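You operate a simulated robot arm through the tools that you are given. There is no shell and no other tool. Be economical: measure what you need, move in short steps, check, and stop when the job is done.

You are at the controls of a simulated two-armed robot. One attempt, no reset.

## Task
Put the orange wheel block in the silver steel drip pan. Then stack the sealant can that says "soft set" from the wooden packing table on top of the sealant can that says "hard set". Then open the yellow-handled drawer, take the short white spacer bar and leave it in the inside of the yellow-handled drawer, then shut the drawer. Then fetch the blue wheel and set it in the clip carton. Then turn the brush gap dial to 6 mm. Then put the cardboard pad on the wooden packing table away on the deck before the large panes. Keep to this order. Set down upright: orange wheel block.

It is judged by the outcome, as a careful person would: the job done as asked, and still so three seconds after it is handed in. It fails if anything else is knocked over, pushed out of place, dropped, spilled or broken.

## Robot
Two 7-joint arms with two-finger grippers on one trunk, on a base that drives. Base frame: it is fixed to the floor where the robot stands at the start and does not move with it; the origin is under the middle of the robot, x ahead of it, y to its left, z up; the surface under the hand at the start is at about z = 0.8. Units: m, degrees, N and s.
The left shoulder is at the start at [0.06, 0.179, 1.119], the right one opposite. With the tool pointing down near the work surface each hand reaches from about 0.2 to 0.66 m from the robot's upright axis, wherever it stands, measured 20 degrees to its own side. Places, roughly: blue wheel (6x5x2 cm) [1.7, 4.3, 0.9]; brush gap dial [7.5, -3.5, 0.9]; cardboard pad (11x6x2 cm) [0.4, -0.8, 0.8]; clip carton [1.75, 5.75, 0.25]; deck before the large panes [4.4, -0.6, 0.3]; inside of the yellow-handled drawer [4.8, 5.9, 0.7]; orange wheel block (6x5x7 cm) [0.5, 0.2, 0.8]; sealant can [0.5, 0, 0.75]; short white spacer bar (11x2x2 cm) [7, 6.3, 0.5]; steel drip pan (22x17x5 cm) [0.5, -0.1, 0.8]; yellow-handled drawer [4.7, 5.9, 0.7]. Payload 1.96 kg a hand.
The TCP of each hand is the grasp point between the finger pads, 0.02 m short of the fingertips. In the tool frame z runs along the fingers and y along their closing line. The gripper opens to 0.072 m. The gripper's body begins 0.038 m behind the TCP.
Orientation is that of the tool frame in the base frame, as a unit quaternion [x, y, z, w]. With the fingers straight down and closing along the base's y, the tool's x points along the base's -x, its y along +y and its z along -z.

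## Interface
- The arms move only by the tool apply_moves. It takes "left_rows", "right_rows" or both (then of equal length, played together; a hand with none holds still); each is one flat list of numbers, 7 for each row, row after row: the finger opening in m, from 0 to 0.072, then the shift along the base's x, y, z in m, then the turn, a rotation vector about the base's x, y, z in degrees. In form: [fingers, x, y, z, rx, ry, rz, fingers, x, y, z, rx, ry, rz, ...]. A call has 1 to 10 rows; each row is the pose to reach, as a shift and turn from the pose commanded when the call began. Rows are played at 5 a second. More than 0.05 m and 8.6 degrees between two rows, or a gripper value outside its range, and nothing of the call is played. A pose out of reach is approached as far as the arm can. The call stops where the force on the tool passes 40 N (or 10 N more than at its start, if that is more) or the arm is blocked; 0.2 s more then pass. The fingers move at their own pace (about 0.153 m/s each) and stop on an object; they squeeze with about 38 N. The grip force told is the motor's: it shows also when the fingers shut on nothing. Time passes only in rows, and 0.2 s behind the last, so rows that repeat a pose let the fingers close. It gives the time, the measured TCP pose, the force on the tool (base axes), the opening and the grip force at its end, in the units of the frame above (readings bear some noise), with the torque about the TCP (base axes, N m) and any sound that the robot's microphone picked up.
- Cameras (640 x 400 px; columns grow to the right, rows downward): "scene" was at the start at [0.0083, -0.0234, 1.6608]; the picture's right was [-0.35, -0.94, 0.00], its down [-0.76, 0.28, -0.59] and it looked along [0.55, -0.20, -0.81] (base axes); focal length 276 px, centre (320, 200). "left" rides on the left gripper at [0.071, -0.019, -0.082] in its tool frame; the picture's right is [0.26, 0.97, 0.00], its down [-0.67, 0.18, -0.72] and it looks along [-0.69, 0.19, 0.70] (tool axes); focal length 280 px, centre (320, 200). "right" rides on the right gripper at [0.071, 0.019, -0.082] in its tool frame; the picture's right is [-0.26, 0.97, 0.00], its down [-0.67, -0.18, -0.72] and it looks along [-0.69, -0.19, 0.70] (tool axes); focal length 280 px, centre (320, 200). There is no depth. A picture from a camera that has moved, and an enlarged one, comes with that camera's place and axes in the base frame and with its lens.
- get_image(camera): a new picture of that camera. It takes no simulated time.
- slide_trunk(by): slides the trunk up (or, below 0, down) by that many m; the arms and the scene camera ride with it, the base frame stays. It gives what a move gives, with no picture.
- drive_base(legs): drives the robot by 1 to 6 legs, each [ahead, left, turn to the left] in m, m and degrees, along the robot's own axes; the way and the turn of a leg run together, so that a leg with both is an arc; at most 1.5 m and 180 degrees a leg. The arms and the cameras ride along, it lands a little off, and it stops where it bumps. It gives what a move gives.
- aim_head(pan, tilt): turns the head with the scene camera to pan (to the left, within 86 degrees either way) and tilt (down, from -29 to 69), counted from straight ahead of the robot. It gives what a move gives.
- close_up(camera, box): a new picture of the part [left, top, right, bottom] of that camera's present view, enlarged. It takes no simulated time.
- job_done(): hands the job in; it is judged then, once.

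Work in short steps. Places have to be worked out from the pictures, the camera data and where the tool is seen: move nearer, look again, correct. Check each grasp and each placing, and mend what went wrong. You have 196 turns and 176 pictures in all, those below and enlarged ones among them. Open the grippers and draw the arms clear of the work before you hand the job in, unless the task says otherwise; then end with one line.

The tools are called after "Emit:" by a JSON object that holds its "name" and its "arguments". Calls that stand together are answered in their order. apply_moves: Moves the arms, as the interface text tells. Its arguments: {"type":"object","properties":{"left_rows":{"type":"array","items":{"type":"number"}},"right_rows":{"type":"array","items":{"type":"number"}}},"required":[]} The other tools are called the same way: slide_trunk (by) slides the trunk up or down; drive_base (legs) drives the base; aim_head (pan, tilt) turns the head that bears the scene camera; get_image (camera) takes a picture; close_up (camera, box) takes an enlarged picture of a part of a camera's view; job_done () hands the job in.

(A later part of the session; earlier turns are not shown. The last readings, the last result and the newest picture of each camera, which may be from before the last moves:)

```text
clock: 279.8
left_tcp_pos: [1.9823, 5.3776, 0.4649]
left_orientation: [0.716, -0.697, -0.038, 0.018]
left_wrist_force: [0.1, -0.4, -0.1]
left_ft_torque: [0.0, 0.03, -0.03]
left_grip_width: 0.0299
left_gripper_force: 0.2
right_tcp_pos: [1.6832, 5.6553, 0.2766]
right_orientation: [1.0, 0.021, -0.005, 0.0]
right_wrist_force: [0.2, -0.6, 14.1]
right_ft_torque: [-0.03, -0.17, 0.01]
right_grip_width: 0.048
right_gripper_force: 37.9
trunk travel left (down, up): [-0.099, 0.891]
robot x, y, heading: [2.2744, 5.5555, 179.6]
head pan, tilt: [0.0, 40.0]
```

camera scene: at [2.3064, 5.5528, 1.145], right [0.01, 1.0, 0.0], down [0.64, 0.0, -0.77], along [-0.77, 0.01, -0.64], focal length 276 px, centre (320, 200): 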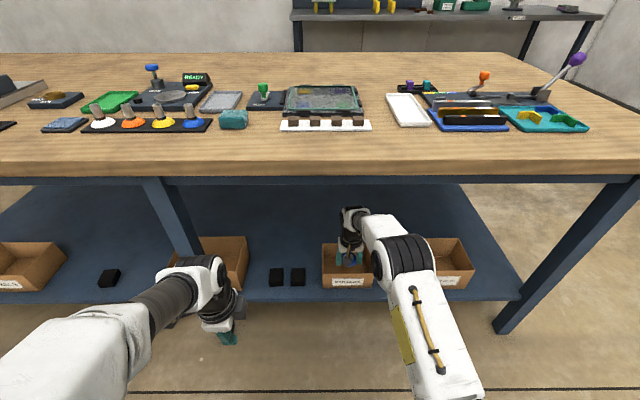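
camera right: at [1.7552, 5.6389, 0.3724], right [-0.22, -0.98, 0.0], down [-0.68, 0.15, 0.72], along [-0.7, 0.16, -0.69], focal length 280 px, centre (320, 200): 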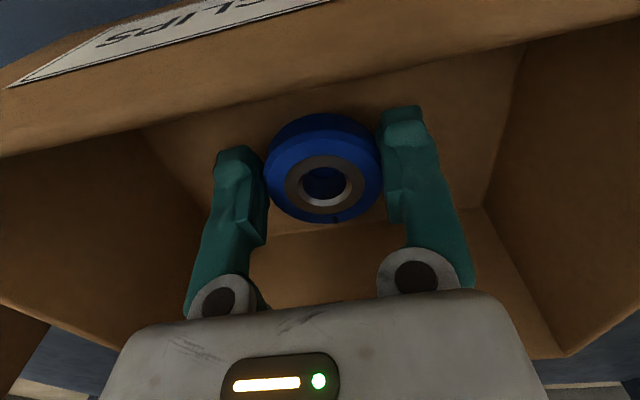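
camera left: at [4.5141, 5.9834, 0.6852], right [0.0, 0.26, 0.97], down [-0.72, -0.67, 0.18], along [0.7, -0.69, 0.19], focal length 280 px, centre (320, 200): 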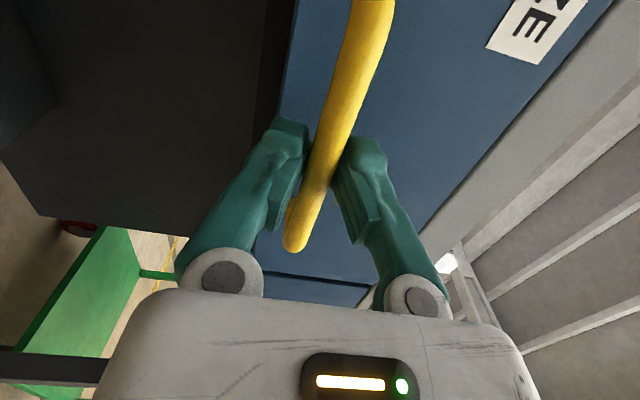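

Contact with the carton floor. Open and rise.

Emit:
{"name": "apply_moves", "arguments": {"right_rows": [0.03, 0, 0, 0.001, 0, 0, 0, 0.07, 0, 0, 0.001, 0, 0, 0, 0.07, 0, 0, 0.001, 0, 0, 0, 0.07, 0, 0, 0.03, 0, 0, 0, 0.07, 0, 0, 0.07, 0, 0, 0]}}

Emit:
{"name": "slide_trunk", "arguments": {"by": 0.1}}

Emit:
{"name": "get_image", "arguments": {"camera": "right"}}

```text
clock: 281.0
left_tcp_pos: [1.9811, 5.3774, 0.4633]
left_orientation: [0.716, -0.696, -0.038, 0.018]
left_wrist_force: [-0.9, 0.4, -0.3]
left_ft_torque: [0.01, -0.01, 0.0]
left_grip_width: 0.0299
left_gripper_force: 0.0
right_tcp_pos: [1.6834, 5.6545, 0.2951]
right_orientation: [1.0, 0.021, -0.003, -0.001]
right_wrist_force: [0.1, 0.5, -0.2]
right_ft_torque: [0.03, -0.02, 0.01]
right_grip_width: 0.0703
right_gripper_force: 0.0
right hand out of reach, approached as far as the arm can: row 4, 5
trunk travel left (down, up): [-0.099, 0.891]
robot x, y, heading: [2.273, 5.5569, 179.5]
head pan, tilt: [0.0, 40.0]
```

```text
clock: 282.3
left_tcp_pos: [1.9816, 5.3782, 0.5642]
left_orientation: [0.716, -0.697, -0.038, 0.018]
left_wrist_force: [0.2, -0.9, -0.2]
left_ft_torque: [-0.04, -0.03, 0.02]
left_grip_width: 0.03
left_gripper_force: 0.0
right_tcp_pos: [1.6831, 5.654, 0.3956]
right_orientation: [1.0, 0.021, -0.003, 0.0]
right_wrist_force: [0.3, -0.3, 0.2]
right_ft_torque: [-0.01, -0.03, 0.02]
right_grip_width: 0.07
right_gripper_force: 0.0
trunk travel left (down, up): [-0.199, 0.791]
robot x, y, heading: [2.2709, 5.556, 179.8]
head pan, tilt: [0.0, 40.0]
```

```text
57 pictures are left
camera right: at [1.7549, 5.6389, 0.4748], right [-0.22, -0.98, 0.0], down [-0.68, 0.15, 0.72], along [-0.7, 0.16, -0.69], focal length 280 px, centre (320, 200)
```

right: 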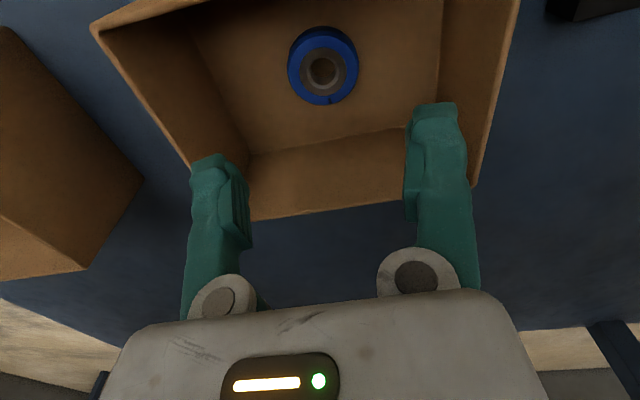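

The blue wheel lies in the clip carton. Back out, raise the trunk, turn and survey the way to the dial at [7.5, −3.5].

Emit:
{"name": "drive_base", "arguments": {"legs": [[-0.7, 0, 0]]}}

Emit:
{"name": "slide_trunk", "arguments": {"by": 0.4}}

Emit:
{"name": "drive_base", "arguments": {"legs": [[-0.3, 1.2, 0], [0, 1.2, 0], [0, 0, 135]]}}

Emit:
{"name": "aim_head", "arguments": {"pan": 0, "tilt": 15}}

Emit:
{"name": "get_image", "arguments": {"camera": "scene"}}

```text
clock: 286.2
left_tcp_pos: [2.6818, 5.3703, 0.5648]
left_orientation: [0.707, -0.706, -0.038, 0.017]
left_wrist_force: [-0.3, 0.3, -1.3]
left_ft_torque: [-0.04, 0.02, 0.03]
left_grip_width: 0.0301
left_gripper_force: 0.0
right_tcp_pos: [2.3903, 5.655, 0.3954]
right_orientation: [1.0, 0.009, -0.003, 0.001]
right_wrist_force: [0.6, -0.5, -0.2]
right_ft_torque: [-0.02, 0.01, 0.02]
right_grip_width: 0.0701
right_gripper_force: 0.0
trunk travel left (down, up): [-0.199, 0.791]
robot x, y, heading: [2.9777, 5.545, 178.2]
head pan, tilt: [0.0, 40.0]
```

```text
clock: 290.0
left_tcp_pos: [2.6824, 5.3715, 0.9636]
left_orientation: [0.708, -0.705, -0.038, 0.018]
left_wrist_force: [-0.1, 0.3, -0.2]
left_ft_torque: [0.01, 0.02, 0.01]
left_grip_width: 0.0301
left_gripper_force: 0.0
right_tcp_pos: [2.3907, 5.6551, 0.7958]
right_orientation: [1.0, 0.009, -0.003, 0.0]
right_wrist_force: [0.6, 0.0, 0.3]
right_ft_torque: [-0.05, 0.0, 0.01]
right_grip_width: 0.0701
right_gripper_force: 0.2
trunk travel left (down, up): [-0.599, 0.391]
robot x, y, heading: [2.9819, 5.5426, 178.4]
head pan, tilt: [0.0, 40.0]
```

```text
clock: 307.5
left_tcp_pos: [3.4734, 3.0347, 0.963]
left_orientation: [0.93, 0.364, 0.0, 0.043]
left_wrist_force: [0.0, 0.5, -0.1]
left_ft_torque: [-0.03, 0.02, 0.0]
left_grip_width: 0.0301
left_gripper_force: 0.0
right_tcp_pos: [3.4622, 2.6282, 0.7941]
right_orientation: [0.394, 0.919, -0.001, 0.002]
right_wrist_force: [0.1, 0.4, 0.2]
right_ft_torque: [0.03, -0.03, -0.01]
right_grip_width: 0.0698
right_gripper_force: 0.1
trunk travel left (down, up): [-0.599, 0.391]
robot x, y, heading: [3.1492, 3.1376, -49.3]
head pan, tilt: [0.0, 40.0]
```

```text
clock: 308.4
left_tcp_pos: [3.4746, 3.0361, 0.9637]
left_orientation: [0.931, 0.363, 0.0, 0.042]
left_wrist_force: [0.3, -0.1, 0.3]
left_ft_torque: [-0.01, 0.03, -0.02]
left_grip_width: 0.03
left_gripper_force: 0.0
right_tcp_pos: [3.4623, 2.6281, 0.7948]
right_orientation: [0.394, 0.919, 0.0, 0.002]
right_wrist_force: [-0.3, 0.5, 0.2]
right_ft_torque: [-0.03, 0.02, -0.02]
right_grip_width: 0.0701
right_gripper_force: 0.1
trunk travel left (down, up): [-0.599, 0.391]
robot x, y, heading: [3.1469, 3.1371, -49.3]
head pan, tilt: [0.0, 15.0]
```

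```text
56 pictures are left
camera scene: at [3.1688, 3.1141, 1.5545], right [-0.76, -0.65, 0.0], down [-0.17, 0.2, -0.97], along [0.63, -0.73, -0.26], focal length 276 px, centre (320, 200)
```

scene: 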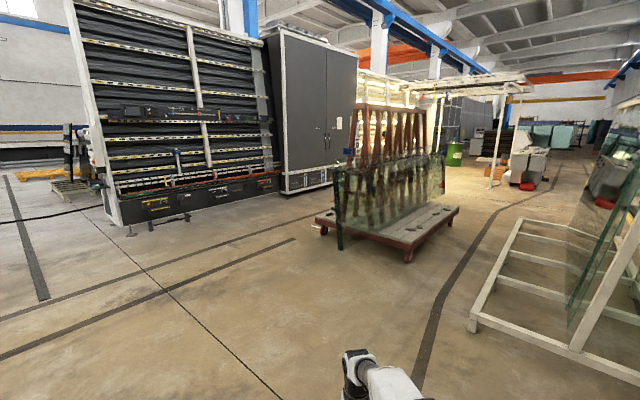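

The trolley with large panes stands at about x 4.1–5.6, y −1.6–0.6. I go round its far side: heading 0, to x≈6.5, then along −y.

Emit:
{"name": "drive_base", "arguments": {"legs": [[0, 0, 49.3], [1.5, -0.2, 0], [1.45, -0.3, 0], [0.4, -1.2, 0], [0, -1.4, 0], [0, -0.9, 0]]}}

Emit:
{"name": "aim_head", "arguments": {"pan": -45, "tilt": 20}}

Emit:
{"name": "get_image", "arguments": {"camera": "scene"}}

```text
refused: leg 2 is longer than a leg can be; nothing moved
```

```text
clock: 309.5
left_tcp_pos: [3.4742, 3.0364, 0.9636]
left_orientation: [0.93, 0.364, 0.0, 0.041]
left_wrist_force: [0.1, -0.4, -0.6]
left_ft_torque: [0.01, -0.03, 0.03]
left_grip_width: 0.0299
left_gripper_force: 0.1
right_tcp_pos: [3.4625, 2.6276, 0.7951]
right_orientation: [0.394, 0.919, -0.001, 0.003]
right_wrist_force: [0.6, 0.4, 0.3]
right_ft_torque: [-0.03, -0.01, 0.01]
right_grip_width: 0.0699
right_gripper_force: 0.1
trunk travel left (down, up): [-0.599, 0.391]
robot x, y, heading: [3.15, 3.1428, -49.3]
head pan, tilt: [-45.0, 20.0]
```

```text
55 pictures are left
camera scene: at [3.1011, 3.092, 1.5465], right [-1.0, 0.07, 0.0], down [0.02, 0.34, -0.94], along [-0.07, -0.94, -0.34], focal length 276 px, centre (320, 200)
```

scene: 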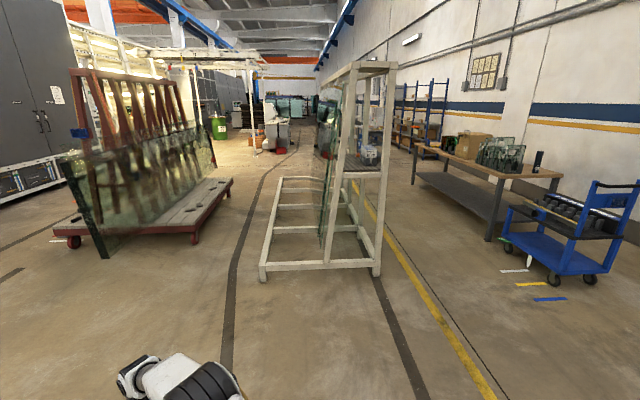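

One leg was slightly too long; resend with shorter ones.

Emit:
{"name": "drive_base", "arguments": {"legs": [[0, 0, 49.3], [1.4, -0.2, 0], [1.4, -0.3, 0], [0.5, -1.2, 0], [0, -1.4, 0], [0, -0.9, 0]]}}

Emit:
{"name": "get_image", "arguments": {"camera": "scene"}}

```text
clock: 342.2
left_tcp_pos: [6.6599, -0.6103, 0.9643]
left_orientation: [0.703, 0.71, 0.017, 0.038]
left_wrist_force: [-0.2, -0.4, -0.6]
left_ft_torque: [0.0, -0.01, -0.02]
left_grip_width: 0.0298
left_gripper_force: 0.1
right_tcp_pos: [6.954, -0.8915, 0.7959]
right_orientation: [-0.012, 1.0, 0.001, 0.003]
right_wrist_force: [0.8, -1.3, 0.3]
right_ft_torque: [-0.01, -0.03, -0.02]
right_grip_width: 0.0698
right_gripper_force: 0.1
trunk travel left (down, up): [-0.599, 0.391]
robot x, y, heading: [6.363, -0.7851, -1.4]
head pan, tilt: [-45.0, 20.0]
```

```text
54 pictures are left
camera scene: at [6.3686, -0.8475, 1.5464], right [-0.72, -0.69, 0.0], down [-0.24, 0.25, -0.94], along [0.65, -0.68, -0.34], focal length 276 px, centre (320, 200)
```

scene: 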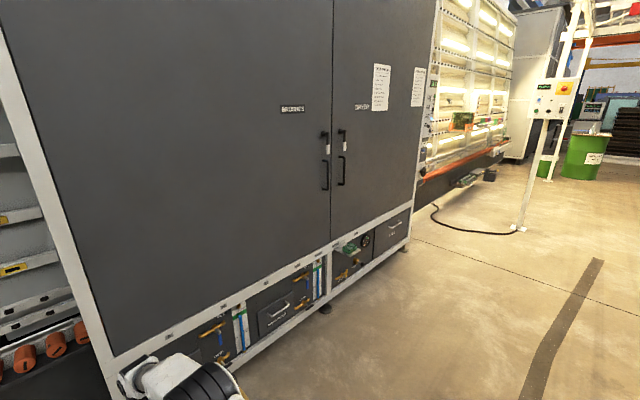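

Emit:
{"name": "close_up", "arguments": {"camera": "scene", "box": [380, 60, 540, 220]}}

```text
2.50 times, centred on (460, 140) of scene
camera zoom: at [6.3686, -0.8475, 1.5464], right [-0.72, -0.69, 0.0], down [-0.24, 0.25, -0.94], along [0.65, -0.68, -0.34], focal length 690 px, centre (-30, 350)
```

zoom: 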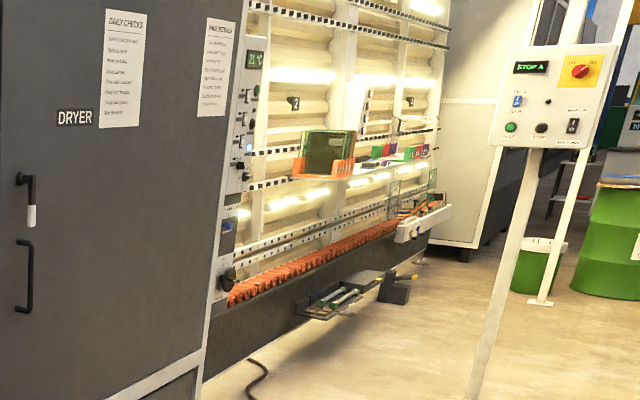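

The dial (dark knob low on the panel left of the lit rack) is at ≈[7.49, −3.51, 0.9]. Drive to [6.4, −3.4], facing +x.

Emit:
{"name": "drive_base", "arguments": {"legs": [[0, -1.35, 1.4], [0.1, -1.25, 0]]}}

Emit:
{"name": "aim_head", "arguments": {"pan": 0, "tilt": 30}}

Emit:
{"name": "get_image", "arguments": {"camera": "scene"}}

```text
clock: 354.7
left_tcp_pos: [6.7671, -3.1548, 0.9637]
left_orientation: [0.685, 0.727, 0.019, 0.038]
left_wrist_force: [0.5, 0.7, 0.0]
left_ft_torque: [0.0, 0.02, 0.0]
left_grip_width: 0.0301
left_gripper_force: 0.1
right_tcp_pos: [7.0759, -3.4228, 0.7942]
right_orientation: [-0.038, 0.999, -0.001, 0.003]
right_wrist_force: [0.9, 0.5, 0.0]
right_ft_torque: [-0.01, -0.01, 0.0]
right_grip_width: 0.0698
right_gripper_force: 0.1
trunk travel left (down, up): [-0.599, 0.391]
robot x, y, heading: [6.4813, -3.3431, 1.7]
head pan, tilt: [-45.0, 20.0]
```

```text
clock: 355.8
left_tcp_pos: [6.7686, -3.1541, 0.9643]
left_orientation: [0.685, 0.728, 0.019, 0.038]
left_wrist_force: [-0.5, -1.3, 0.1]
left_ft_torque: [-0.02, -0.04, -0.01]
left_grip_width: 0.0301
left_gripper_force: 0.0
right_tcp_pos: [7.0753, -3.4207, 0.7948]
right_orientation: [-0.039, 0.999, 0.0, 0.002]
right_wrist_force: [-0.7, 0.8, 0.0]
right_ft_torque: [-0.02, 0.0, 0.02]
right_grip_width: 0.07
right_gripper_force: 0.0
trunk travel left (down, up): [-0.599, 0.391]
robot x, y, heading: [6.4833, -3.3429, 1.4]
head pan, tilt: [0.0, 30.0]
```

```text
52 pictures are left
camera scene: at [6.5121, -3.3398, 1.5304], right [0.03, -1.0, 0.0], down [-0.5, -0.01, -0.87], along [0.87, 0.02, -0.5], focal length 276 px, centre (320, 200)
```

scene: 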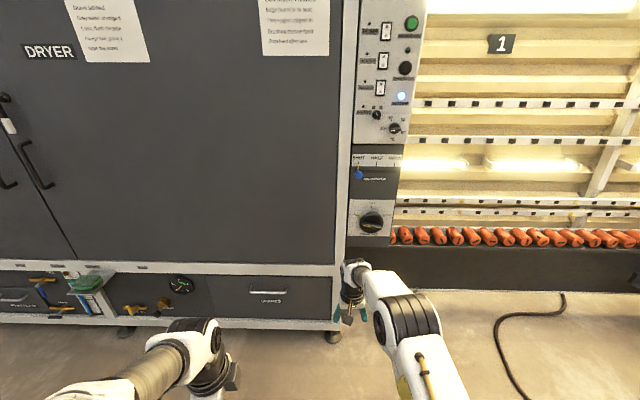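

Emit:
{"name": "close_up", "arguments": {"camera": "scene", "box": [335, 190, 415, 240]}}

Emit:
{"name": "close_up", "arguments": {"camera": "scene", "box": [335, 90, 425, 190]}}

```text
8.00 times, centred on (375, 215) of scene
camera zoom: at [6.5121, -3.3398, 1.5304], right [0.03, -1.0, 0.0], down [-0.5, -0.01, -0.87], along [0.87, 0.02, -0.5], focal length 2209 px, centre (-120, 80)
```

zoom: 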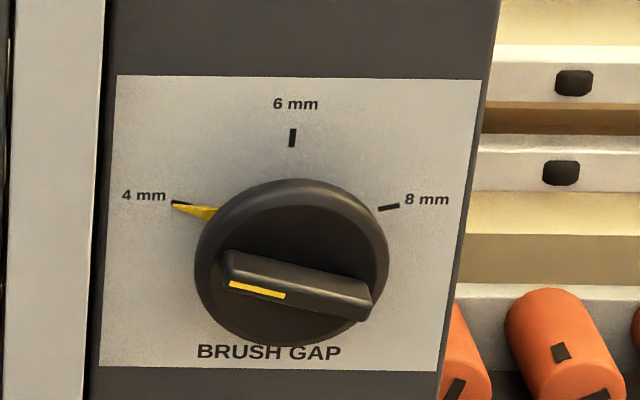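

```text
4.00 times, centred on (380, 140) of scene
camera zoom: at [6.5121, -3.3398, 1.5304], right [0.03, -1.0, 0.0], down [-0.5, -0.01, -0.87], along [0.87, 0.02, -0.5], focal length 1105 px, centre (80, 440)
```

zoom: 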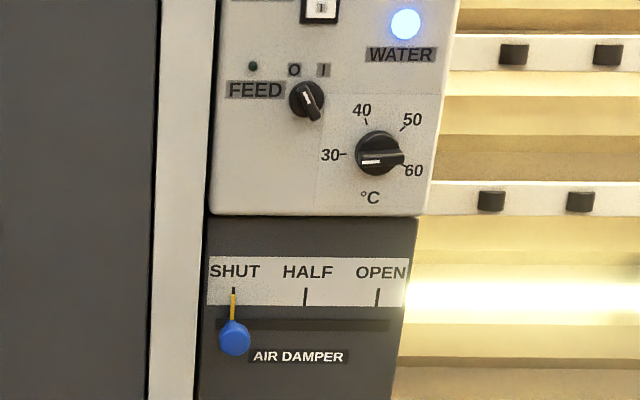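

The dial's ridge points at 4 mm; 6 mm is straight up, ~70° clockwise. I pitch the right tool forward (closing along y will be the final orientation), moving slightly back and up.

Emit:
{"name": "apply_moves", "arguments": {"right_rows": [0.07, -0.01, 0, 0.01, 0, -8.5, 0, 0.07, -0.02, -0.005, 0.02, 0, -17, 0, 0.07, -0.03, -0.01, 0.03, 0, -25.5, 0, 0.07, -0.04, -0.015, 0.04, 0, -34, 0, 0.07, -0.05, -0.02, 0.05, 0, -42.5, 0, 0.07, -0.06, -0.025, 0.06, 0, -51, 0, 0.07, -0.07, -0.03, 0.07, 0, -59.5, 0, 0.07, -0.08, -0.035, 0.075, 0, -68, 0, 0.07, -0.09, -0.04, 0.08, 0, -76.5, 0, 0.07, -0.1, -0.045, 0.08, 0, -85, 0]}}

Emit:
{"name": "get_image", "arguments": {"camera": "right"}}

Emit:
{"name": "get_image", "arguments": {"camera": "scene"}}

```text
clock: 358.0
left_tcp_pos: [6.7689, -3.1537, 0.9627]
left_orientation: [0.685, 0.727, 0.018, 0.037]
left_wrist_force: [0.2, 0.0, 0.1]
left_ft_torque: [0.02, 0.0, 0.01]
left_grip_width: 0.0299
left_gripper_force: 0.1
right_tcp_pos: [6.9764, -3.468, 0.8747]
right_orientation: [-0.027, 0.734, -0.026, 0.678]
right_wrist_force: [0.1, -0.2, 0.2]
right_ft_torque: [0.0, 0.02, 0.01]
right_grip_width: 0.07
right_gripper_force: 0.0
trunk travel left (down, up): [-0.599, 0.391]
robot x, y, heading: [6.4803, -3.3433, 1.5]
head pan, tilt: [0.0, 30.0]
```

```text
49 pictures are left
camera right: at [6.8893, -3.4528, 0.808], right [0.02, 0.98, 0.19], down [-0.66, -0.13, 0.74], along [0.75, -0.13, 0.64], focal length 280 px, centre (320, 200)
```

right: 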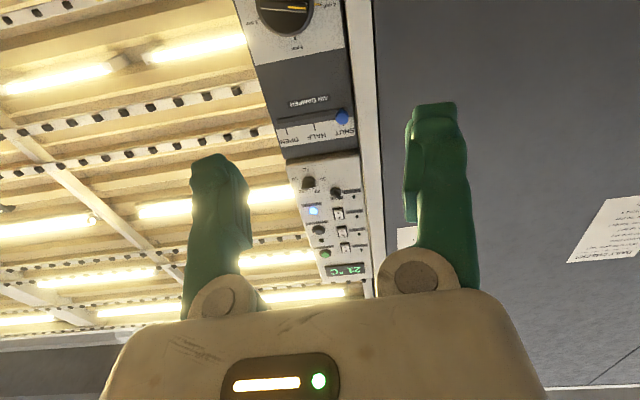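

```text
48 pictures are left
camera scene: at [6.5126, -3.3398, 1.5304], right [0.03, -1.0, 0.0], down [-0.5, -0.01, -0.87], along [0.87, 0.02, -0.5], focal length 276 px, centre (320, 200)
```

scene: 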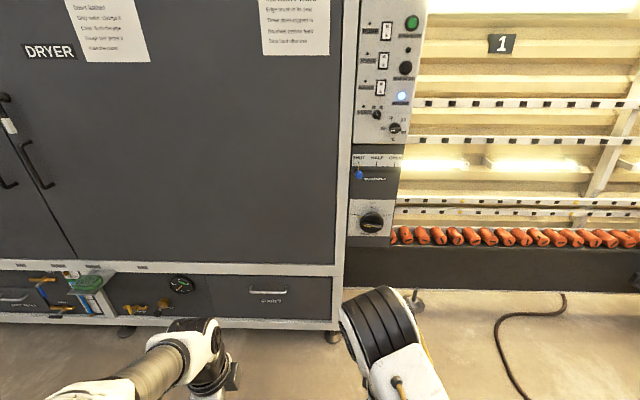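

Dial front centre triangulated at ≈[7.481, −3.535, 0.8645]; the turn 4→6 mm is about 73°. I square up the tool, then turn it −72.5° about x to match the ridge.

Emit:
{"name": "apply_moves", "arguments": {"right_rows": [0.07, 0, -0.03, -0.005, 4.3, -4.5, 0, 0.07, 0, -0.067, -0.01, 4.3, -4.5, 0]}}

Emit:
{"name": "apply_moves", "arguments": {"right_rows": [0.07, 0, 0, 0, -8.3, 0, 0, 0.07, 0, 0, 0, -16.6, 0, 0, 0.07, 0, 0, 0, -24.9, 0, 0, 0.07, 0, 0, 0, -33.2, 0, 0, 0.07, 0, 0, 0, -41.5, 0, 0, 0.07, 0, 0, 0, -49.8, 0, 0, 0.07, 0, 0, 0, -58, 0, 0, 0.07, 0, 0, 0, -66, 0, 0, 0.07, 0, 0, 0, -72.5, 0, 0]}}

Emit:
{"name": "drive_base", "arguments": {"legs": [[0.28, 0, -1.4]]}}

Emit:
{"name": "get_image", "arguments": {"camera": "right"}}

Emit:
{"name": "get_image", "arguments": {"camera": "scene"}}

```text
clock: 358.6
left_tcp_pos: [6.7684, -3.1545, 0.9651]
left_orientation: [0.685, 0.727, 0.019, 0.038]
left_wrist_force: [-0.2, -0.5, 0.3]
left_ft_torque: [0.03, -0.03, 0.02]
left_grip_width: 0.03
left_gripper_force: 0.1
right_tcp_pos: [6.9748, -3.5354, 0.865]
right_orientation: [-0.001, 0.708, 0.001, 0.707]
right_wrist_force: [0.0, 0.5, 0.9]
right_ft_torque: [-0.01, 0.0, 0.0]
right_grip_width: 0.0701
right_gripper_force: 0.0
trunk travel left (down, up): [-0.599, 0.391]
robot x, y, heading: [6.4814, -3.3432, 1.7]
head pan, tilt: [0.0, 30.0]
```

```text
clock: 360.6
left_tcp_pos: [6.7687, -3.154, 0.9628]
left_orientation: [0.684, 0.728, 0.018, 0.037]
left_wrist_force: [0.0, -0.3, 0.2]
left_ft_torque: [0.01, 0.0, -0.01]
left_grip_width: 0.0299
left_gripper_force: 0.0
right_tcp_pos: [6.9751, -3.5337, 0.8651]
right_orientation: [-0.42, 0.572, -0.418, 0.568]
right_wrist_force: [-0.2, -0.2, -0.1]
right_ft_torque: [0.01, 0.0, -0.01]
right_grip_width: 0.07
right_gripper_force: 0.0
trunk travel left (down, up): [-0.599, 0.391]
robot x, y, heading: [6.4809, -3.3443, 1.7]
head pan, tilt: [0.0, 30.0]
```

```text
clock: 362.6
left_tcp_pos: [7.0529, -3.1572, 0.9635]
left_orientation: [0.693, 0.719, 0.018, 0.037]
left_wrist_force: [0.0, 0.2, 0.1]
left_ft_torque: [-0.02, 0.0, 0.01]
left_grip_width: 0.0299
left_gripper_force: 0.1
right_tcp_pos: [7.2503, -3.5411, 0.8652]
right_orientation: [-0.412, 0.577, -0.425, 0.563]
right_wrist_force: [0.0, 0.6, -0.7]
right_ft_torque: [0.02, -0.02, 0.03]
right_grip_width: 0.0702
right_gripper_force: 0.1
trunk travel left (down, up): [-0.599, 0.391]
robot x, y, heading: [6.7637, -3.3392, -0.2]
head pan, tilt: [0.0, 30.0]
```

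```text
47 pictures are left
camera right: at [7.1676, -3.6001, 0.8242], right [0.01, 0.54, -0.84], down [-0.7, 0.61, 0.38], along [0.72, 0.58, 0.38], focal length 280 px, centre (320, 200)
```

right: 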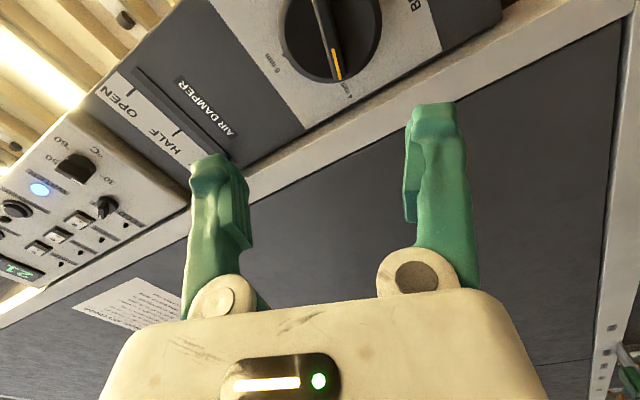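

```text
46 pictures are left
camera scene: at [6.793, -3.3364, 1.5304], right [0.0, -1.0, 0.0], down [-0.5, 0.0, -0.87], along [0.87, 0.0, -0.5], focal length 276 px, centre (320, 200)
```

scene: 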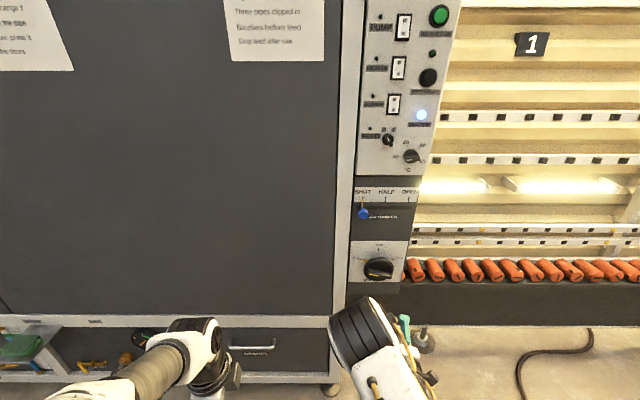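

Emit:
{"name": "close_up", "arguments": {"camera": "scene", "box": [335, 230, 415, 290]}}

Emit:
{"name": "close_up", "arguments": {"camera": "right", "box": [250, 0, 410, 100]}}

```text
6.67 times, centred on (375, 260) of scene
camera zoom: at [6.793, -3.3364, 1.5304], right [0.0, -1.0, 0.0], down [-0.5, 0.0, -0.87], along [0.87, 0.0, -0.5], focal length 1841 px, centre (-47, -200)
```

zoom: 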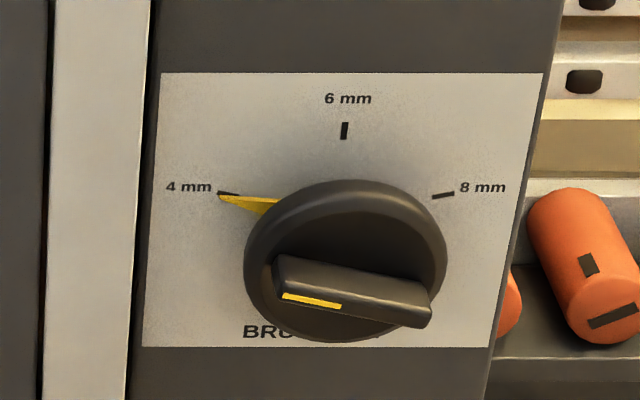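

```text
4.00 times, centred on (330, 50) of right
camera zoom: at [7.1676, -3.6001, 0.8242], right [0.01, 0.54, -0.84], down [-0.7, 0.61, 0.38], along [0.72, 0.58, 0.38], focal length 1122 px, centre (280, 800)
```

zoom: 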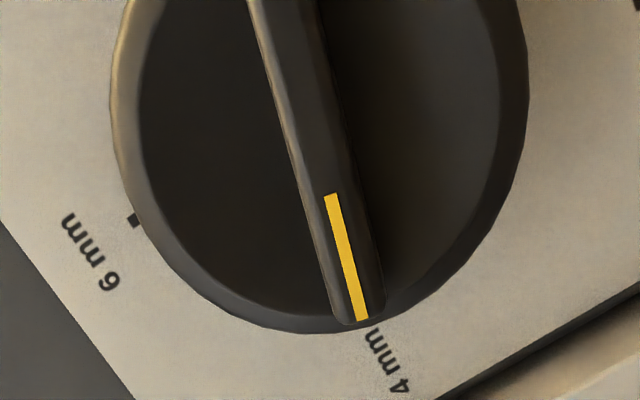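

Axis at y≈−3.535, z≈0.861; ridge front x≈7.46. Advance along x to 7.40 and check alignment.

Emit:
{"name": "apply_moves", "arguments": {"right_rows": [0.07, 0.03, 0.006, -0.003, 0, 0, 1.5, 0.07, 0.075, 0.006, -0.003, 0, 0, 1.5, 0.07, 0.12, 0.006, -0.003, 0, 0, 1.5, 0.07, 0.15, 0.006, -0.003, 0, 0, 1.5, 0.07, 0.15, 0.006, -0.003, 0, 0, 1.5]}}

Emit:
{"name": "get_image", "arguments": {"camera": "right"}}

Emit:
{"name": "close_up", "arguments": {"camera": "scene", "box": [335, 230, 415, 290]}}

```text
clock: 363.8
left_tcp_pos: [7.0527, -3.1572, 0.9645]
left_orientation: [0.693, 0.719, 0.018, 0.038]
left_wrist_force: [-0.9, 0.3, -0.2]
left_ft_torque: [0.0, -0.04, 0.0]
left_grip_width: 0.0303
left_gripper_force: 0.1
right_tcp_pos: [7.4017, -3.5366, 0.8608]
right_orientation: [-0.42, 0.571, -0.417, 0.568]
right_wrist_force: [0.3, -0.6, 0.1]
right_ft_torque: [0.02, -0.01, 0.02]
right_grip_width: 0.0701
right_gripper_force: 0.1
trunk travel left (down, up): [-0.599, 0.391]
robot x, y, heading: [6.7606, -3.3366, 0.2]
head pan, tilt: [0.0, 30.0]
```

```text
43 pictures are left
camera right: at [7.3191, -3.5979, 0.8213], right [0.0, 0.54, -0.84], down [-0.71, 0.59, 0.38], along [0.7, 0.6, 0.38], focal length 280 px, centre (320, 200)
```

right: 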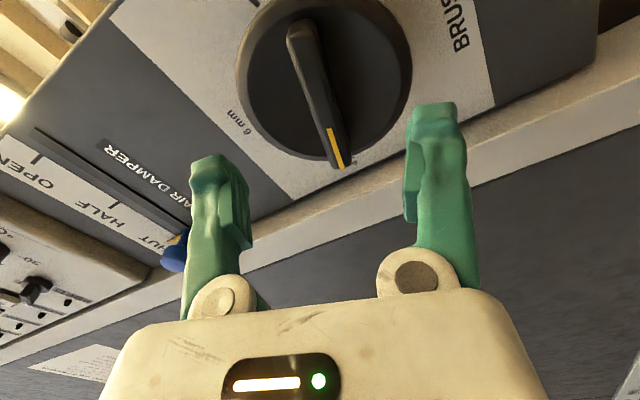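

```text
6.67 times, centred on (375, 260) of scene
camera zoom: at [6.7915, -3.3363, 1.5304], right [0.0, -1.0, 0.0], down [-0.5, 0.0, -0.87], along [0.87, 0.0, -0.5], focal length 1841 px, centre (-47, -200)
```

zoom: 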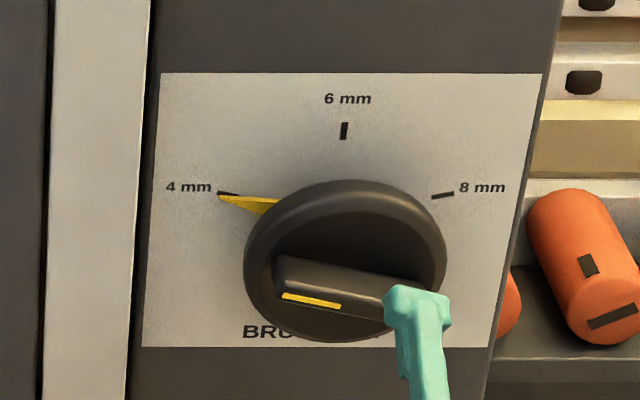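

Aligned within 2–3 mm (ridge mid ≈ [−3.534, 0.859]). Advance 5.6 cm and close on the ridge.

Emit:
{"name": "apply_moves", "arguments": {"right_rows": [0.07, 0.03, 0.002, -0.002, 0, 0, 0, 0.07, 0.05, 0.002, -0.002, 0, 0, 0, 0.07, 0.056, 0.002, -0.002, 0, 0, 0, 0.005, 0.056, 0.002, -0.002, 0, 0, 0, 0.005, 0.056, 0.002, -0.002, 0, 0, 0, 0.005, 0.056, 0.002, -0.002, 0, 0, 0]}}

Emit:
{"name": "get_image", "arguments": {"camera": "right"}}

```text
clock: 365.2
left_tcp_pos: [7.0507, -3.1576, 0.9652]
left_orientation: [0.694, 0.719, 0.018, 0.039]
left_wrist_force: [0.5, 0.0, 0.7]
left_ft_torque: [-0.05, -0.02, -0.01]
left_grip_width: 0.0299
left_gripper_force: 0.0
right_tcp_pos: [7.4559, -3.5333, 0.8604]
right_orientation: [-0.419, 0.57, -0.418, 0.57]
right_wrist_force: [-6.4, -1.2, 4.4]
right_ft_torque: [-0.11, -0.1, 0.12]
right_grip_width: 0.0136
right_gripper_force: 40.0
trunk travel left (down, up): [-0.599, 0.391]
robot x, y, heading: [6.7622, -3.3397, 0.2]
head pan, tilt: [0.0, 30.0]
```

```text
41 pictures are left
camera right: at [7.3735, -3.5948, 0.8196], right [0.0, 0.54, -0.84], down [-0.71, 0.59, 0.38], along [0.7, 0.6, 0.38], focal length 280 px, centre (320, 200)
```

right: 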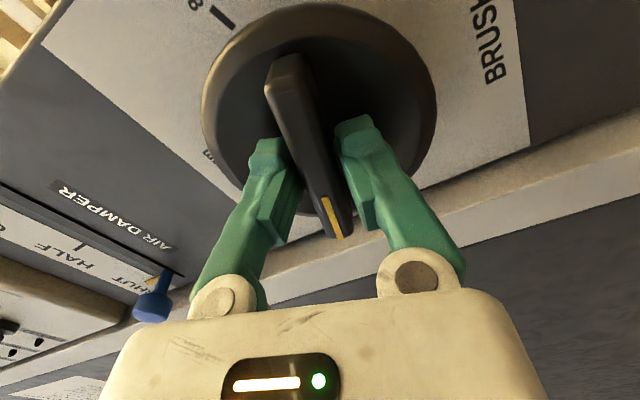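

Gripped. Turn +64° about x in 8 steps, then check.

Emit:
{"name": "apply_moves", "arguments": {"right_rows": [0.005, -0.001, 0, 0, 8, 0, 0, 0.005, -0.001, 0, 0, 16, 0, 0, 0.005, -0.001, 0, 0, 24, 0, 0, 0.005, -0.001, 0, 0, 32, 0, 0, 0.005, -0.001, 0, 0, 40, 0, 0, 0.005, -0.001, 0, 0, 48, 0, 0, 0.005, -0.001, 0, 0, 56, 0, 0, 0.005, -0.001, 0, 0, 64, 0, 0]}}

Emit:
{"name": "close_up", "arguments": {"camera": "scene", "box": [335, 230, 415, 290]}}

```text
clock: 367.0
left_tcp_pos: [7.0534, -3.1585, 0.9636]
left_orientation: [0.694, 0.719, 0.018, 0.038]
left_wrist_force: [0.0, 0.5, -0.3]
left_ft_torque: [0.04, 0.01, -0.01]
left_grip_width: 0.0302
left_gripper_force: 0.1
right_tcp_pos: [7.4567, -3.5349, 0.8618]
right_orientation: [-0.054, 0.705, -0.051, 0.706]
right_wrist_force: [12.9, -11.4, 14.1]
right_ft_torque: [-0.03, 0.29, -0.21]
right_grip_width: 0.0132
right_gripper_force: 39.6
trunk travel left (down, up): [-0.599, 0.391]
robot x, y, heading: [6.759, -3.3383, 0.2]
head pan, tilt: [0.0, 30.0]
```

```text
6.67 times, centred on (375, 260) of scene
camera zoom: at [6.7919, -3.338, 1.5305], right [0.0, -1.0, 0.0], down [-0.5, 0.0, -0.87], along [0.87, 0.0, -0.5], focal length 1841 px, centre (-47, -200)
```

zoom: 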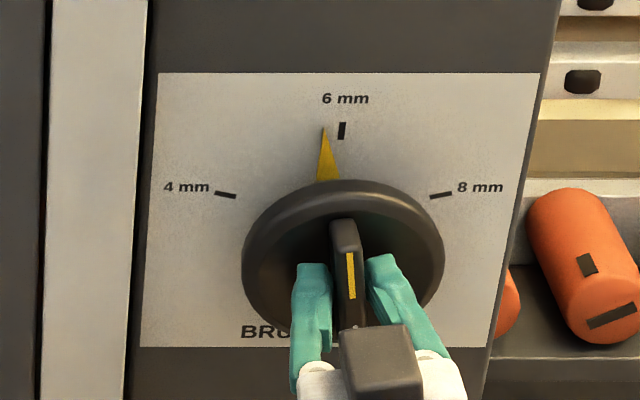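

Pointer is about 9° short of the 6 mm tick. Turn 9° more.

Emit:
{"name": "apply_moves", "arguments": {"right_rows": [0.005, 0, 0, 0, 5, 0, 0, 0.005, 0, 0, 0, 9, 0, 0, 0.005, 0, 0, 0, 9, 0, 0]}}

Emit:
{"name": "close_up", "arguments": {"camera": "scene", "box": [335, 230, 415, 290]}}

```text
clock: 367.8
left_tcp_pos: [7.0533, -3.1578, 0.9632]
left_orientation: [0.693, 0.719, 0.02, 0.038]
left_wrist_force: [0.0, 0.3, -0.3]
left_ft_torque: [0.01, -0.01, 0.02]
left_grip_width: 0.0298
left_gripper_force: 0.0
right_tcp_pos: [7.4558, -3.5352, 0.8612]
right_orientation: [0.003, 0.706, 0.004, 0.708]
right_wrist_force: [13.3, -16.6, 18.9]
right_ft_torque: [-0.05, -0.18, -0.22]
right_grip_width: 0.0134
right_gripper_force: 39.9
trunk travel left (down, up): [-0.599, 0.391]
robot x, y, heading: [6.7621, -3.341, 0.0]
head pan, tilt: [0.0, 30.0]
```

```text
6.67 times, centred on (375, 260) of scene
camera zoom: at [6.7913, -3.3388, 1.5305], right [0.0, -1.0, 0.0], down [-0.5, 0.0, -0.87], along [0.87, 0.0, -0.5], focal length 1841 px, centre (-47, -200)
```

zoom: 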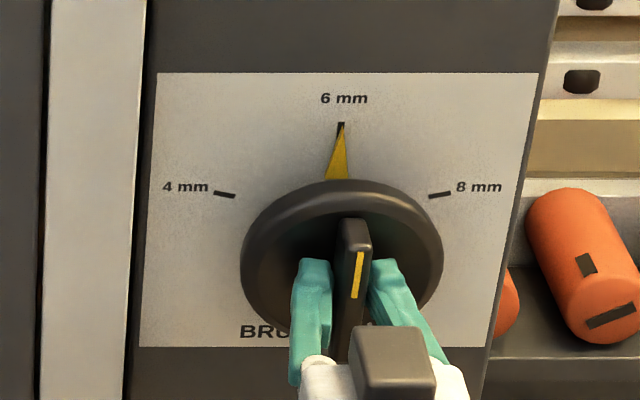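

Pointer is on the 6 mm tick. Open and back straight off.

Emit:
{"name": "apply_moves", "arguments": {"right_rows": [0.04, 0, 0, 0, 0, 0, 0, 0.07, 0, 0, 0, 0, 0, 0, 0.07, -0.03, 0, 0, 0, 0, 0, 0.07, -0.07, 0, 0, 0, 0, 0, 0.07, -0.115, 0, 0, 0, 0, 0, 0.07, -0.16, 0, 0, 0, 0, 0, 0.07, -0.2, 0, 0, 0, 0, 0]}}

Emit:
{"name": "close_up", "arguments": {"camera": "scene", "box": [335, 230, 415, 290]}}

```text
clock: 369.4
left_tcp_pos: [7.0525, -3.1575, 0.9639]
left_orientation: [0.694, 0.719, 0.018, 0.038]
left_wrist_force: [0.1, -0.4, -0.1]
left_ft_torque: [-0.01, -0.02, 0.03]
left_grip_width: 0.0302
left_gripper_force: 0.0
right_tcp_pos: [7.2535, -3.532, 0.8592]
right_orientation: [0.001, 0.707, 0.004, 0.707]
right_wrist_force: [0.4, -0.1, 0.1]
right_ft_torque: [-0.01, -0.02, 0.0]
right_grip_width: 0.0701
right_gripper_force: 0.1
trunk travel left (down, up): [-0.599, 0.391]
robot x, y, heading: [6.761, -3.3371, 0.1]
head pan, tilt: [0.0, 30.0]
```

```text
6.67 times, centred on (375, 260) of scene
camera zoom: at [6.7913, -3.3364, 1.5304], right [0.0, -1.0, 0.0], down [-0.5, 0.0, -0.87], along [0.87, 0.0, -0.5], focal length 1841 px, centre (-47, -200)
```

zoom: 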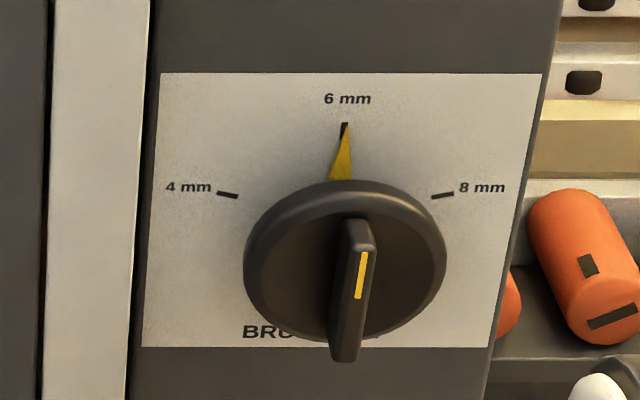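

Dial reads 6 mm. Fold the right tool down again, raise the trunk, and drive back toward the packing table by the known route.

Emit:
{"name": "apply_moves", "arguments": {"right_rows": [0.07, -0.015, 0.005, 0, 0, 8.5, 0, 0.07, -0.03, 0.01, 0, 0, 17, 0, 0.07, -0.045, 0.015, 0, 0, 25.5, 0, 0.07, -0.06, 0.02, 0, 0, 34, 0, 0.07, -0.075, 0.025, 0, 0, 42.5, 0, 0.07, -0.09, 0.03, 0, 0, 51, 0, 0.07, -0.105, 0.035, 0, 0, 59.5, 0, 0.07, -0.12, 0.04, 0, 0, 68, 0, 0.07, -0.135, 0.045, 0, 0, 76.5, 0, 0.07, -0.15, 0.05, 0, 0, 85, 0]}}

Emit:
{"name": "drive_base", "arguments": {"legs": [[-0.35, 0, 0], [0, 1.4, 0], [0, 1.4, 0], [0, 1.4, 0], [0, 1.2, 0], [-1.4, 0.3, 0]]}}

Emit:
{"name": "slide_trunk", "arguments": {"by": 0.3}}

```text
clock: 371.6
left_tcp_pos: [7.0518, -3.1566, 0.9644]
left_orientation: [0.693, 0.719, 0.018, 0.038]
left_wrist_force: [1.3, -0.4, 0.4]
left_ft_torque: [0.01, -0.01, 0.02]
left_grip_width: 0.0299
left_gripper_force: 0.0
right_tcp_pos: [7.1041, -3.4828, 0.8594]
right_orientation: [0.004, 0.999, 0.002, 0.043]
right_wrist_force: [-0.5, 0.4, -0.7]
right_ft_torque: [0.01, -0.01, -0.04]
right_grip_width: 0.07
right_gripper_force: 0.1
right hand out of reach, approached as far as the arm can: row 5, 6
trunk travel left (down, up): [-0.599, 0.391]
robot x, y, heading: [6.7621, -3.3384, 0.4]
head pan, tilt: [0.0, 30.0]
```

```text
clock: 406.4
left_tcp_pos: [5.1892, 2.5887, 0.9639]
left_orientation: [0.695, 0.718, 0.018, 0.038]
left_wrist_force: [0.4, -0.3, 0.1]
left_ft_torque: [0.02, 0.01, 0.01]
left_grip_width: 0.0299
left_gripper_force: 0.0
right_tcp_pos: [5.2406, 2.2607, 0.8595]
right_orientation: [0.004, 0.999, 0.003, 0.044]
right_wrist_force: [0.4, -1.4, 0.3]
right_ft_torque: [0.0, -0.04, -0.01]
right_grip_width: 0.0699
right_gripper_force: 0.0
trunk travel left (down, up): [-0.599, 0.391]
robot x, y, heading: [4.8969, 2.4102, 0.0]
head pan, tilt: [0.0, 30.0]
```

```text
clock: 409.4
left_tcp_pos: [5.1893, 2.5883, 1.2648]
left_orientation: [0.694, 0.718, 0.018, 0.038]
left_wrist_force: [-0.1, -0.6, -0.6]
left_ft_torque: [-0.02, 0.0, 0.02]
left_grip_width: 0.0299
left_gripper_force: 0.1
right_tcp_pos: [5.2399, 2.2611, 1.1575]
right_orientation: [0.006, 0.999, 0.002, 0.044]
right_wrist_force: [0.0, 0.3, -0.4]
right_ft_torque: [0.0, -0.05, 0.0]
right_grip_width: 0.0699
right_gripper_force: 0.1
trunk travel left (down, up): [-0.899, 0.091]
robot x, y, heading: [4.8993, 2.4073, 0.0]
head pan, tilt: [0.0, 30.0]
```

Continue backwards to x≈−0.2 and slide right to the packing table.

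Emit:
{"name": "drive_base", "arguments": {"legs": [[-1.4, 0.1, 0], [-1.4, 0, 0], [-1.3, -0.2, 0], [-0.98, -0.2, 0]]}}

Emit:
{"name": "aim_head", "arguments": {"pan": -60, "tilt": 35}}

Emit:
{"name": "get_image", "arguments": {"camera": "scene"}}

```text
clock: 433.8
left_tcp_pos: [0.1425, 2.2787, 1.2649]
left_orientation: [0.692, 0.721, 0.018, 0.038]
left_wrist_force: [1.1, -0.4, -0.1]
left_ft_torque: [0.01, 0.0, 0.01]
left_grip_width: 0.03
left_gripper_force: 0.0
right_tcp_pos: [0.1953, 1.9537, 1.1594]
right_orientation: [0.002, 0.999, 0.003, 0.043]
right_wrist_force: [0.8, -0.5, 0.1]
right_ft_torque: [0.0, 0.02, 0.0]
right_grip_width: 0.0704
right_gripper_force: 0.1
trunk travel left (down, up): [-0.899, 0.091]
robot x, y, heading: [-0.1481, 2.0932, 0.2]
head pan, tilt: [0.0, 30.0]
```

```text
clock: 435.1
left_tcp_pos: [0.1418, 2.2793, 1.2652]
left_orientation: [0.691, 0.721, 0.019, 0.038]
left_wrist_force: [-1.0, -0.1, 0.0]
left_ft_torque: [-0.02, 0.01, -0.02]
left_grip_width: 0.0302
left_gripper_force: 0.0
right_tcp_pos: [0.195, 1.9538, 1.1598]
right_orientation: [0.002, 0.999, 0.003, 0.042]
right_wrist_force: [0.0, -0.2, 0.4]
right_ft_torque: [-0.02, -0.01, 0.0]
right_grip_width: 0.0702
right_gripper_force: 0.1
trunk travel left (down, up): [-0.899, 0.091]
robot x, y, heading: [-0.1455, 2.0958, 0.5]
head pan, tilt: [-60.0, 35.0]
```

```text
37 pictures are left
camera scene: at [-0.1638, 2.0221, 1.8226], right [-0.86, -0.51, 0.0], down [-0.29, 0.49, -0.82], along [0.41, -0.71, -0.57], focal length 276 px, centre (320, 200)
```

scene: 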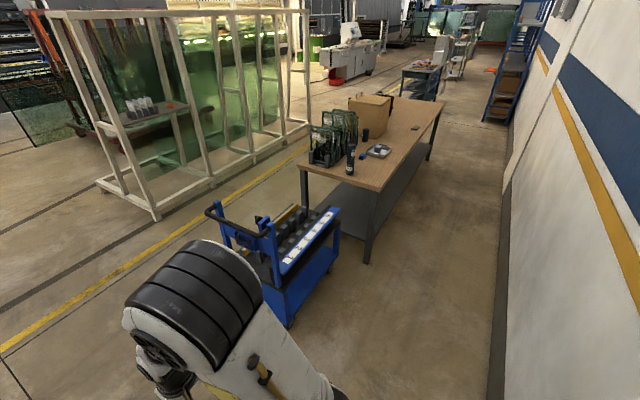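

The stack still stands. Drive along the table to y≈−0.7.

Emit:
{"name": "drive_base", "arguments": {"legs": [[0, -1.4, -0.5], [0.1, -1.38, 0]]}}

Emit:
{"name": "aim_head", "arguments": {"pan": 0, "tilt": 55}}

Emit:
{"name": "get_image", "arguments": {"camera": "scene"}}

```text
clock: 448.4
left_tcp_pos: [0.2878, -0.4431, 1.2644]
left_orientation: [0.674, 0.738, 0.02, 0.037]
left_wrist_force: [0.3, -0.5, 0.0]
left_ft_torque: [-0.01, 0.0, 0.0]
left_grip_width: 0.0301
left_gripper_force: 0.1
right_tcp_pos: [0.3561, -0.7643, 1.1597]
right_orientation: [-0.023, 0.999, 0.005, 0.042]
right_wrist_force: [0.5, -0.3, 0.7]
right_ft_torque: [-0.03, 0.01, -0.01]
right_grip_width: 0.0701
right_gripper_force: 0.1
trunk travel left (down, up): [-0.899, 0.091]
robot x, y, heading: [0.0079, -0.639, 3.2]
head pan, tilt: [-60.0, 35.0]
```

```text
clock: 449.7
left_tcp_pos: [0.2888, -0.4421, 1.2629]
left_orientation: [0.674, 0.738, 0.02, 0.038]
left_wrist_force: [-0.4, 0.6, -0.1]
left_ft_torque: [0.02, 0.0, 0.03]
left_grip_width: 0.0304
left_gripper_force: 0.0
right_tcp_pos: [0.358, -0.7648, 1.1595]
right_orientation: [-0.023, 0.999, 0.003, 0.043]
right_wrist_force: [-0.3, -0.3, 0.5]
right_ft_torque: [0.01, 0.03, 0.01]
right_grip_width: 0.0698
right_gripper_force: 0.1
trunk travel left (down, up): [-0.899, 0.091]
robot x, y, heading: [0.0087, -0.6391, 3.1]
head pan, tilt: [0.0, 55.0]
```

```text
36 pictures are left
camera scene: at [0.0196, -0.6366, 1.7944], right [0.06, -1.0, 0.0], down [-0.82, -0.05, -0.57], along [0.57, 0.03, -0.82], focal length 276 px, centre (320, 200)
```

scene: 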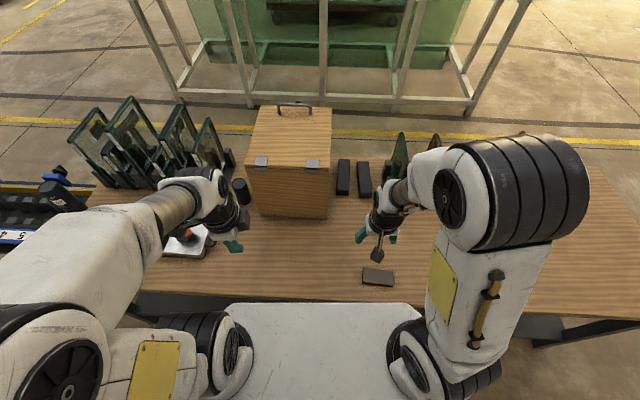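

The pad (11 cm along y, 6 cm along x) is near [0.387, −0.836]. I square the right tool, yaw it 85° so the fingers close along x, and lower the trunk.

Emit:
{"name": "apply_moves", "arguments": {"right_rows": [0.072, 0, 0, 0, 0, 4.9, 0]}}

Emit:
{"name": "apply_moves", "arguments": {"right_rows": [0.072, 0.003, -0.007, -0.01, 0, 0, 8.5, 0.072, 0.006, -0.014, -0.02, 0, 0, 17, 0.072, 0.009, -0.021, -0.03, 0, 0, 25.5, 0.072, 0.012, -0.028, -0.04, 0, 0, 34, 0.072, 0.015, -0.035, -0.05, 0, 0, 42.5, 0.072, 0.018, -0.042, -0.06, 0, 0, 51, 0.072, 0.021, -0.049, -0.07, 0, 0, 59.5, 0.072, 0.024, -0.056, -0.08, 0, 0, 68, 0.072, 0.027, -0.063, -0.09, 0, 0, 76.5, 0.072, 0.029, -0.07, -0.1, 0, 0, 85]}}

Emit:
{"name": "slide_trunk", "arguments": {"by": -0.12}}

Emit:
{"name": "get_image", "arguments": {"camera": "right"}}

```text
clock: 450.1
left_tcp_pos: [0.2888, -0.4427, 1.2642]
left_orientation: [0.673, 0.738, 0.019, 0.038]
left_wrist_force: [1.0, -1.1, 0.1]
left_ft_torque: [-0.01, 0.01, 0.0]
left_grip_width: 0.0299
left_gripper_force: 0.1
right_tcp_pos: [0.3591, -0.7646, 1.158]
right_orientation: [-0.022, 1.0, 0.005, 0.0]
right_wrist_force: [-0.2, -1.1, 1.2]
right_ft_torque: [-0.02, 0.01, 0.02]
right_grip_width: 0.0719
right_gripper_force: 0.0
trunk travel left (down, up): [-0.899, 0.091]
robot x, y, heading: [0.0065, -0.6388, 3.1]
head pan, tilt: [0.0, 55.0]
```

```text
clock: 452.3
left_tcp_pos: [0.2883, -0.4427, 1.265]
left_orientation: [0.674, 0.737, 0.019, 0.037]
left_wrist_force: [0.2, -0.4, 0.0]
left_ft_torque: [0.01, -0.04, -0.04]
left_grip_width: 0.0299
left_gripper_force: 0.0
right_tcp_pos: [0.3876, -0.8361, 1.059]
right_orientation: [-0.693, 0.721, 0.004, -0.003]
right_wrist_force: [0.4, 0.5, 0.4]
right_ft_torque: [0.03, 0.0, 0.0]
right_grip_width: 0.072
right_gripper_force: 0.1
trunk travel left (down, up): [-0.899, 0.091]
robot x, y, heading: [0.0084, -0.6412, 3.4]
head pan, tilt: [0.0, 55.0]
```

```text
clock: 453.8
left_tcp_pos: [0.2884, -0.4425, 1.1444]
left_orientation: [0.674, 0.737, 0.019, 0.038]
left_wrist_force: [0.7, -0.3, 0.0]
left_ft_torque: [0.01, 0.01, 0.03]
left_grip_width: 0.0301
left_gripper_force: 0.1
right_tcp_pos: [0.3885, -0.8346, 0.9397]
right_orientation: [-0.692, 0.722, 0.003, -0.003]
right_wrist_force: [0.2, 0.7, -0.1]
right_ft_torque: [-0.02, -0.03, 0.02]
right_grip_width: 0.0719
right_gripper_force: 0.1
trunk travel left (down, up): [-0.779, 0.211]
robot x, y, heading: [0.008, -0.6398, 3.2]
head pan, tilt: [0.0, 55.0]
```

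```text
35 pictures are left
camera right: at [0.3668, -0.9047, 1.0192], right [-0.95, 0.3, 0.01], down [0.22, 0.67, 0.71], along [0.21, 0.68, -0.7], focal length 280 px, centre (320, 200)
```

right: 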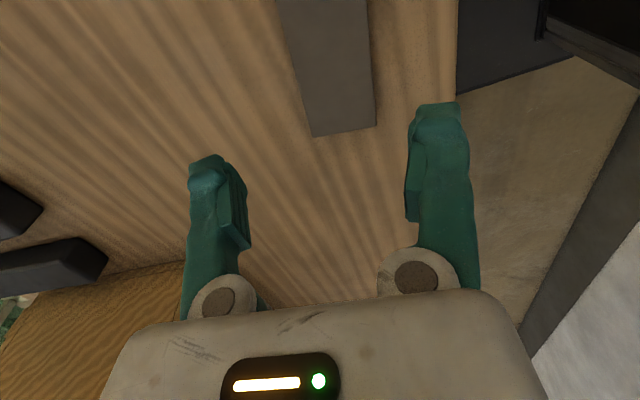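

Pad centre ≈[0.379, −0.822], rotated ≈ −6.5°. Align (yaw −4°) and descend to z≈0.83 to check.

Emit:
{"name": "apply_moves", "arguments": {"right_rows": [0.072, -0.0095, 0.0125, -0.02, 0, 0, -4.2, 0.072, -0.0095, 0.0125, -0.06, 0, 0, -4.2, 0.072, -0.0095, 0.0125, -0.1, 0, 0, -4.2, 0.072, -0.0095, 0.0125, -0.11, 0, 0, -4.2, 0.072, -0.0095, 0.0125, -0.11, 0, 0, -4.2]}}

Emit:
{"name": "get_image", "arguments": {"camera": "right"}}

```text
clock: 455.0
left_tcp_pos: [0.2887, -0.4436, 1.143]
left_orientation: [0.674, 0.738, 0.018, 0.038]
left_wrist_force: [-0.2, 0.2, -0.6]
left_ft_torque: [-0.02, -0.02, -0.01]
left_grip_width: 0.0299
left_gripper_force: 0.1
right_tcp_pos: [0.3791, -0.8239, 0.8291]
right_orientation: [-0.665, 0.747, 0.004, -0.003]
right_wrist_force: [-1.0, -0.7, -0.5]
right_ft_torque: [-0.03, -0.04, -0.02]
right_grip_width: 0.072
right_gripper_force: 0.1
trunk travel left (down, up): [-0.779, 0.211]
robot x, y, heading: [0.0119, -0.6403, 3.3]
head pan, tilt: [0.0, 55.0]
```

```text
34 pictures are left
camera right: at [0.3527, -0.8917, 0.9094], right [-0.93, 0.37, 0.01], down [0.27, 0.65, 0.71], along [0.26, 0.67, -0.7], focal length 280 px, centre (320, 200)
```

right: 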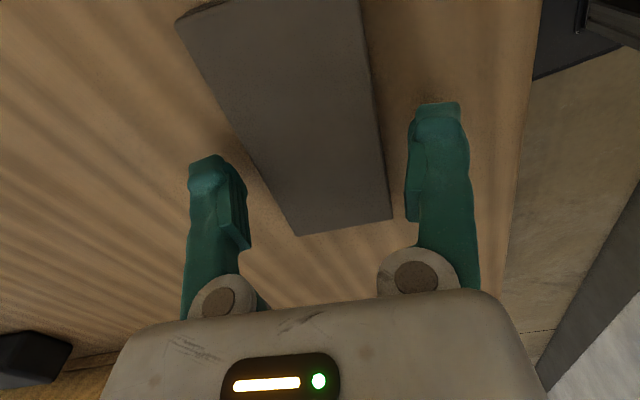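

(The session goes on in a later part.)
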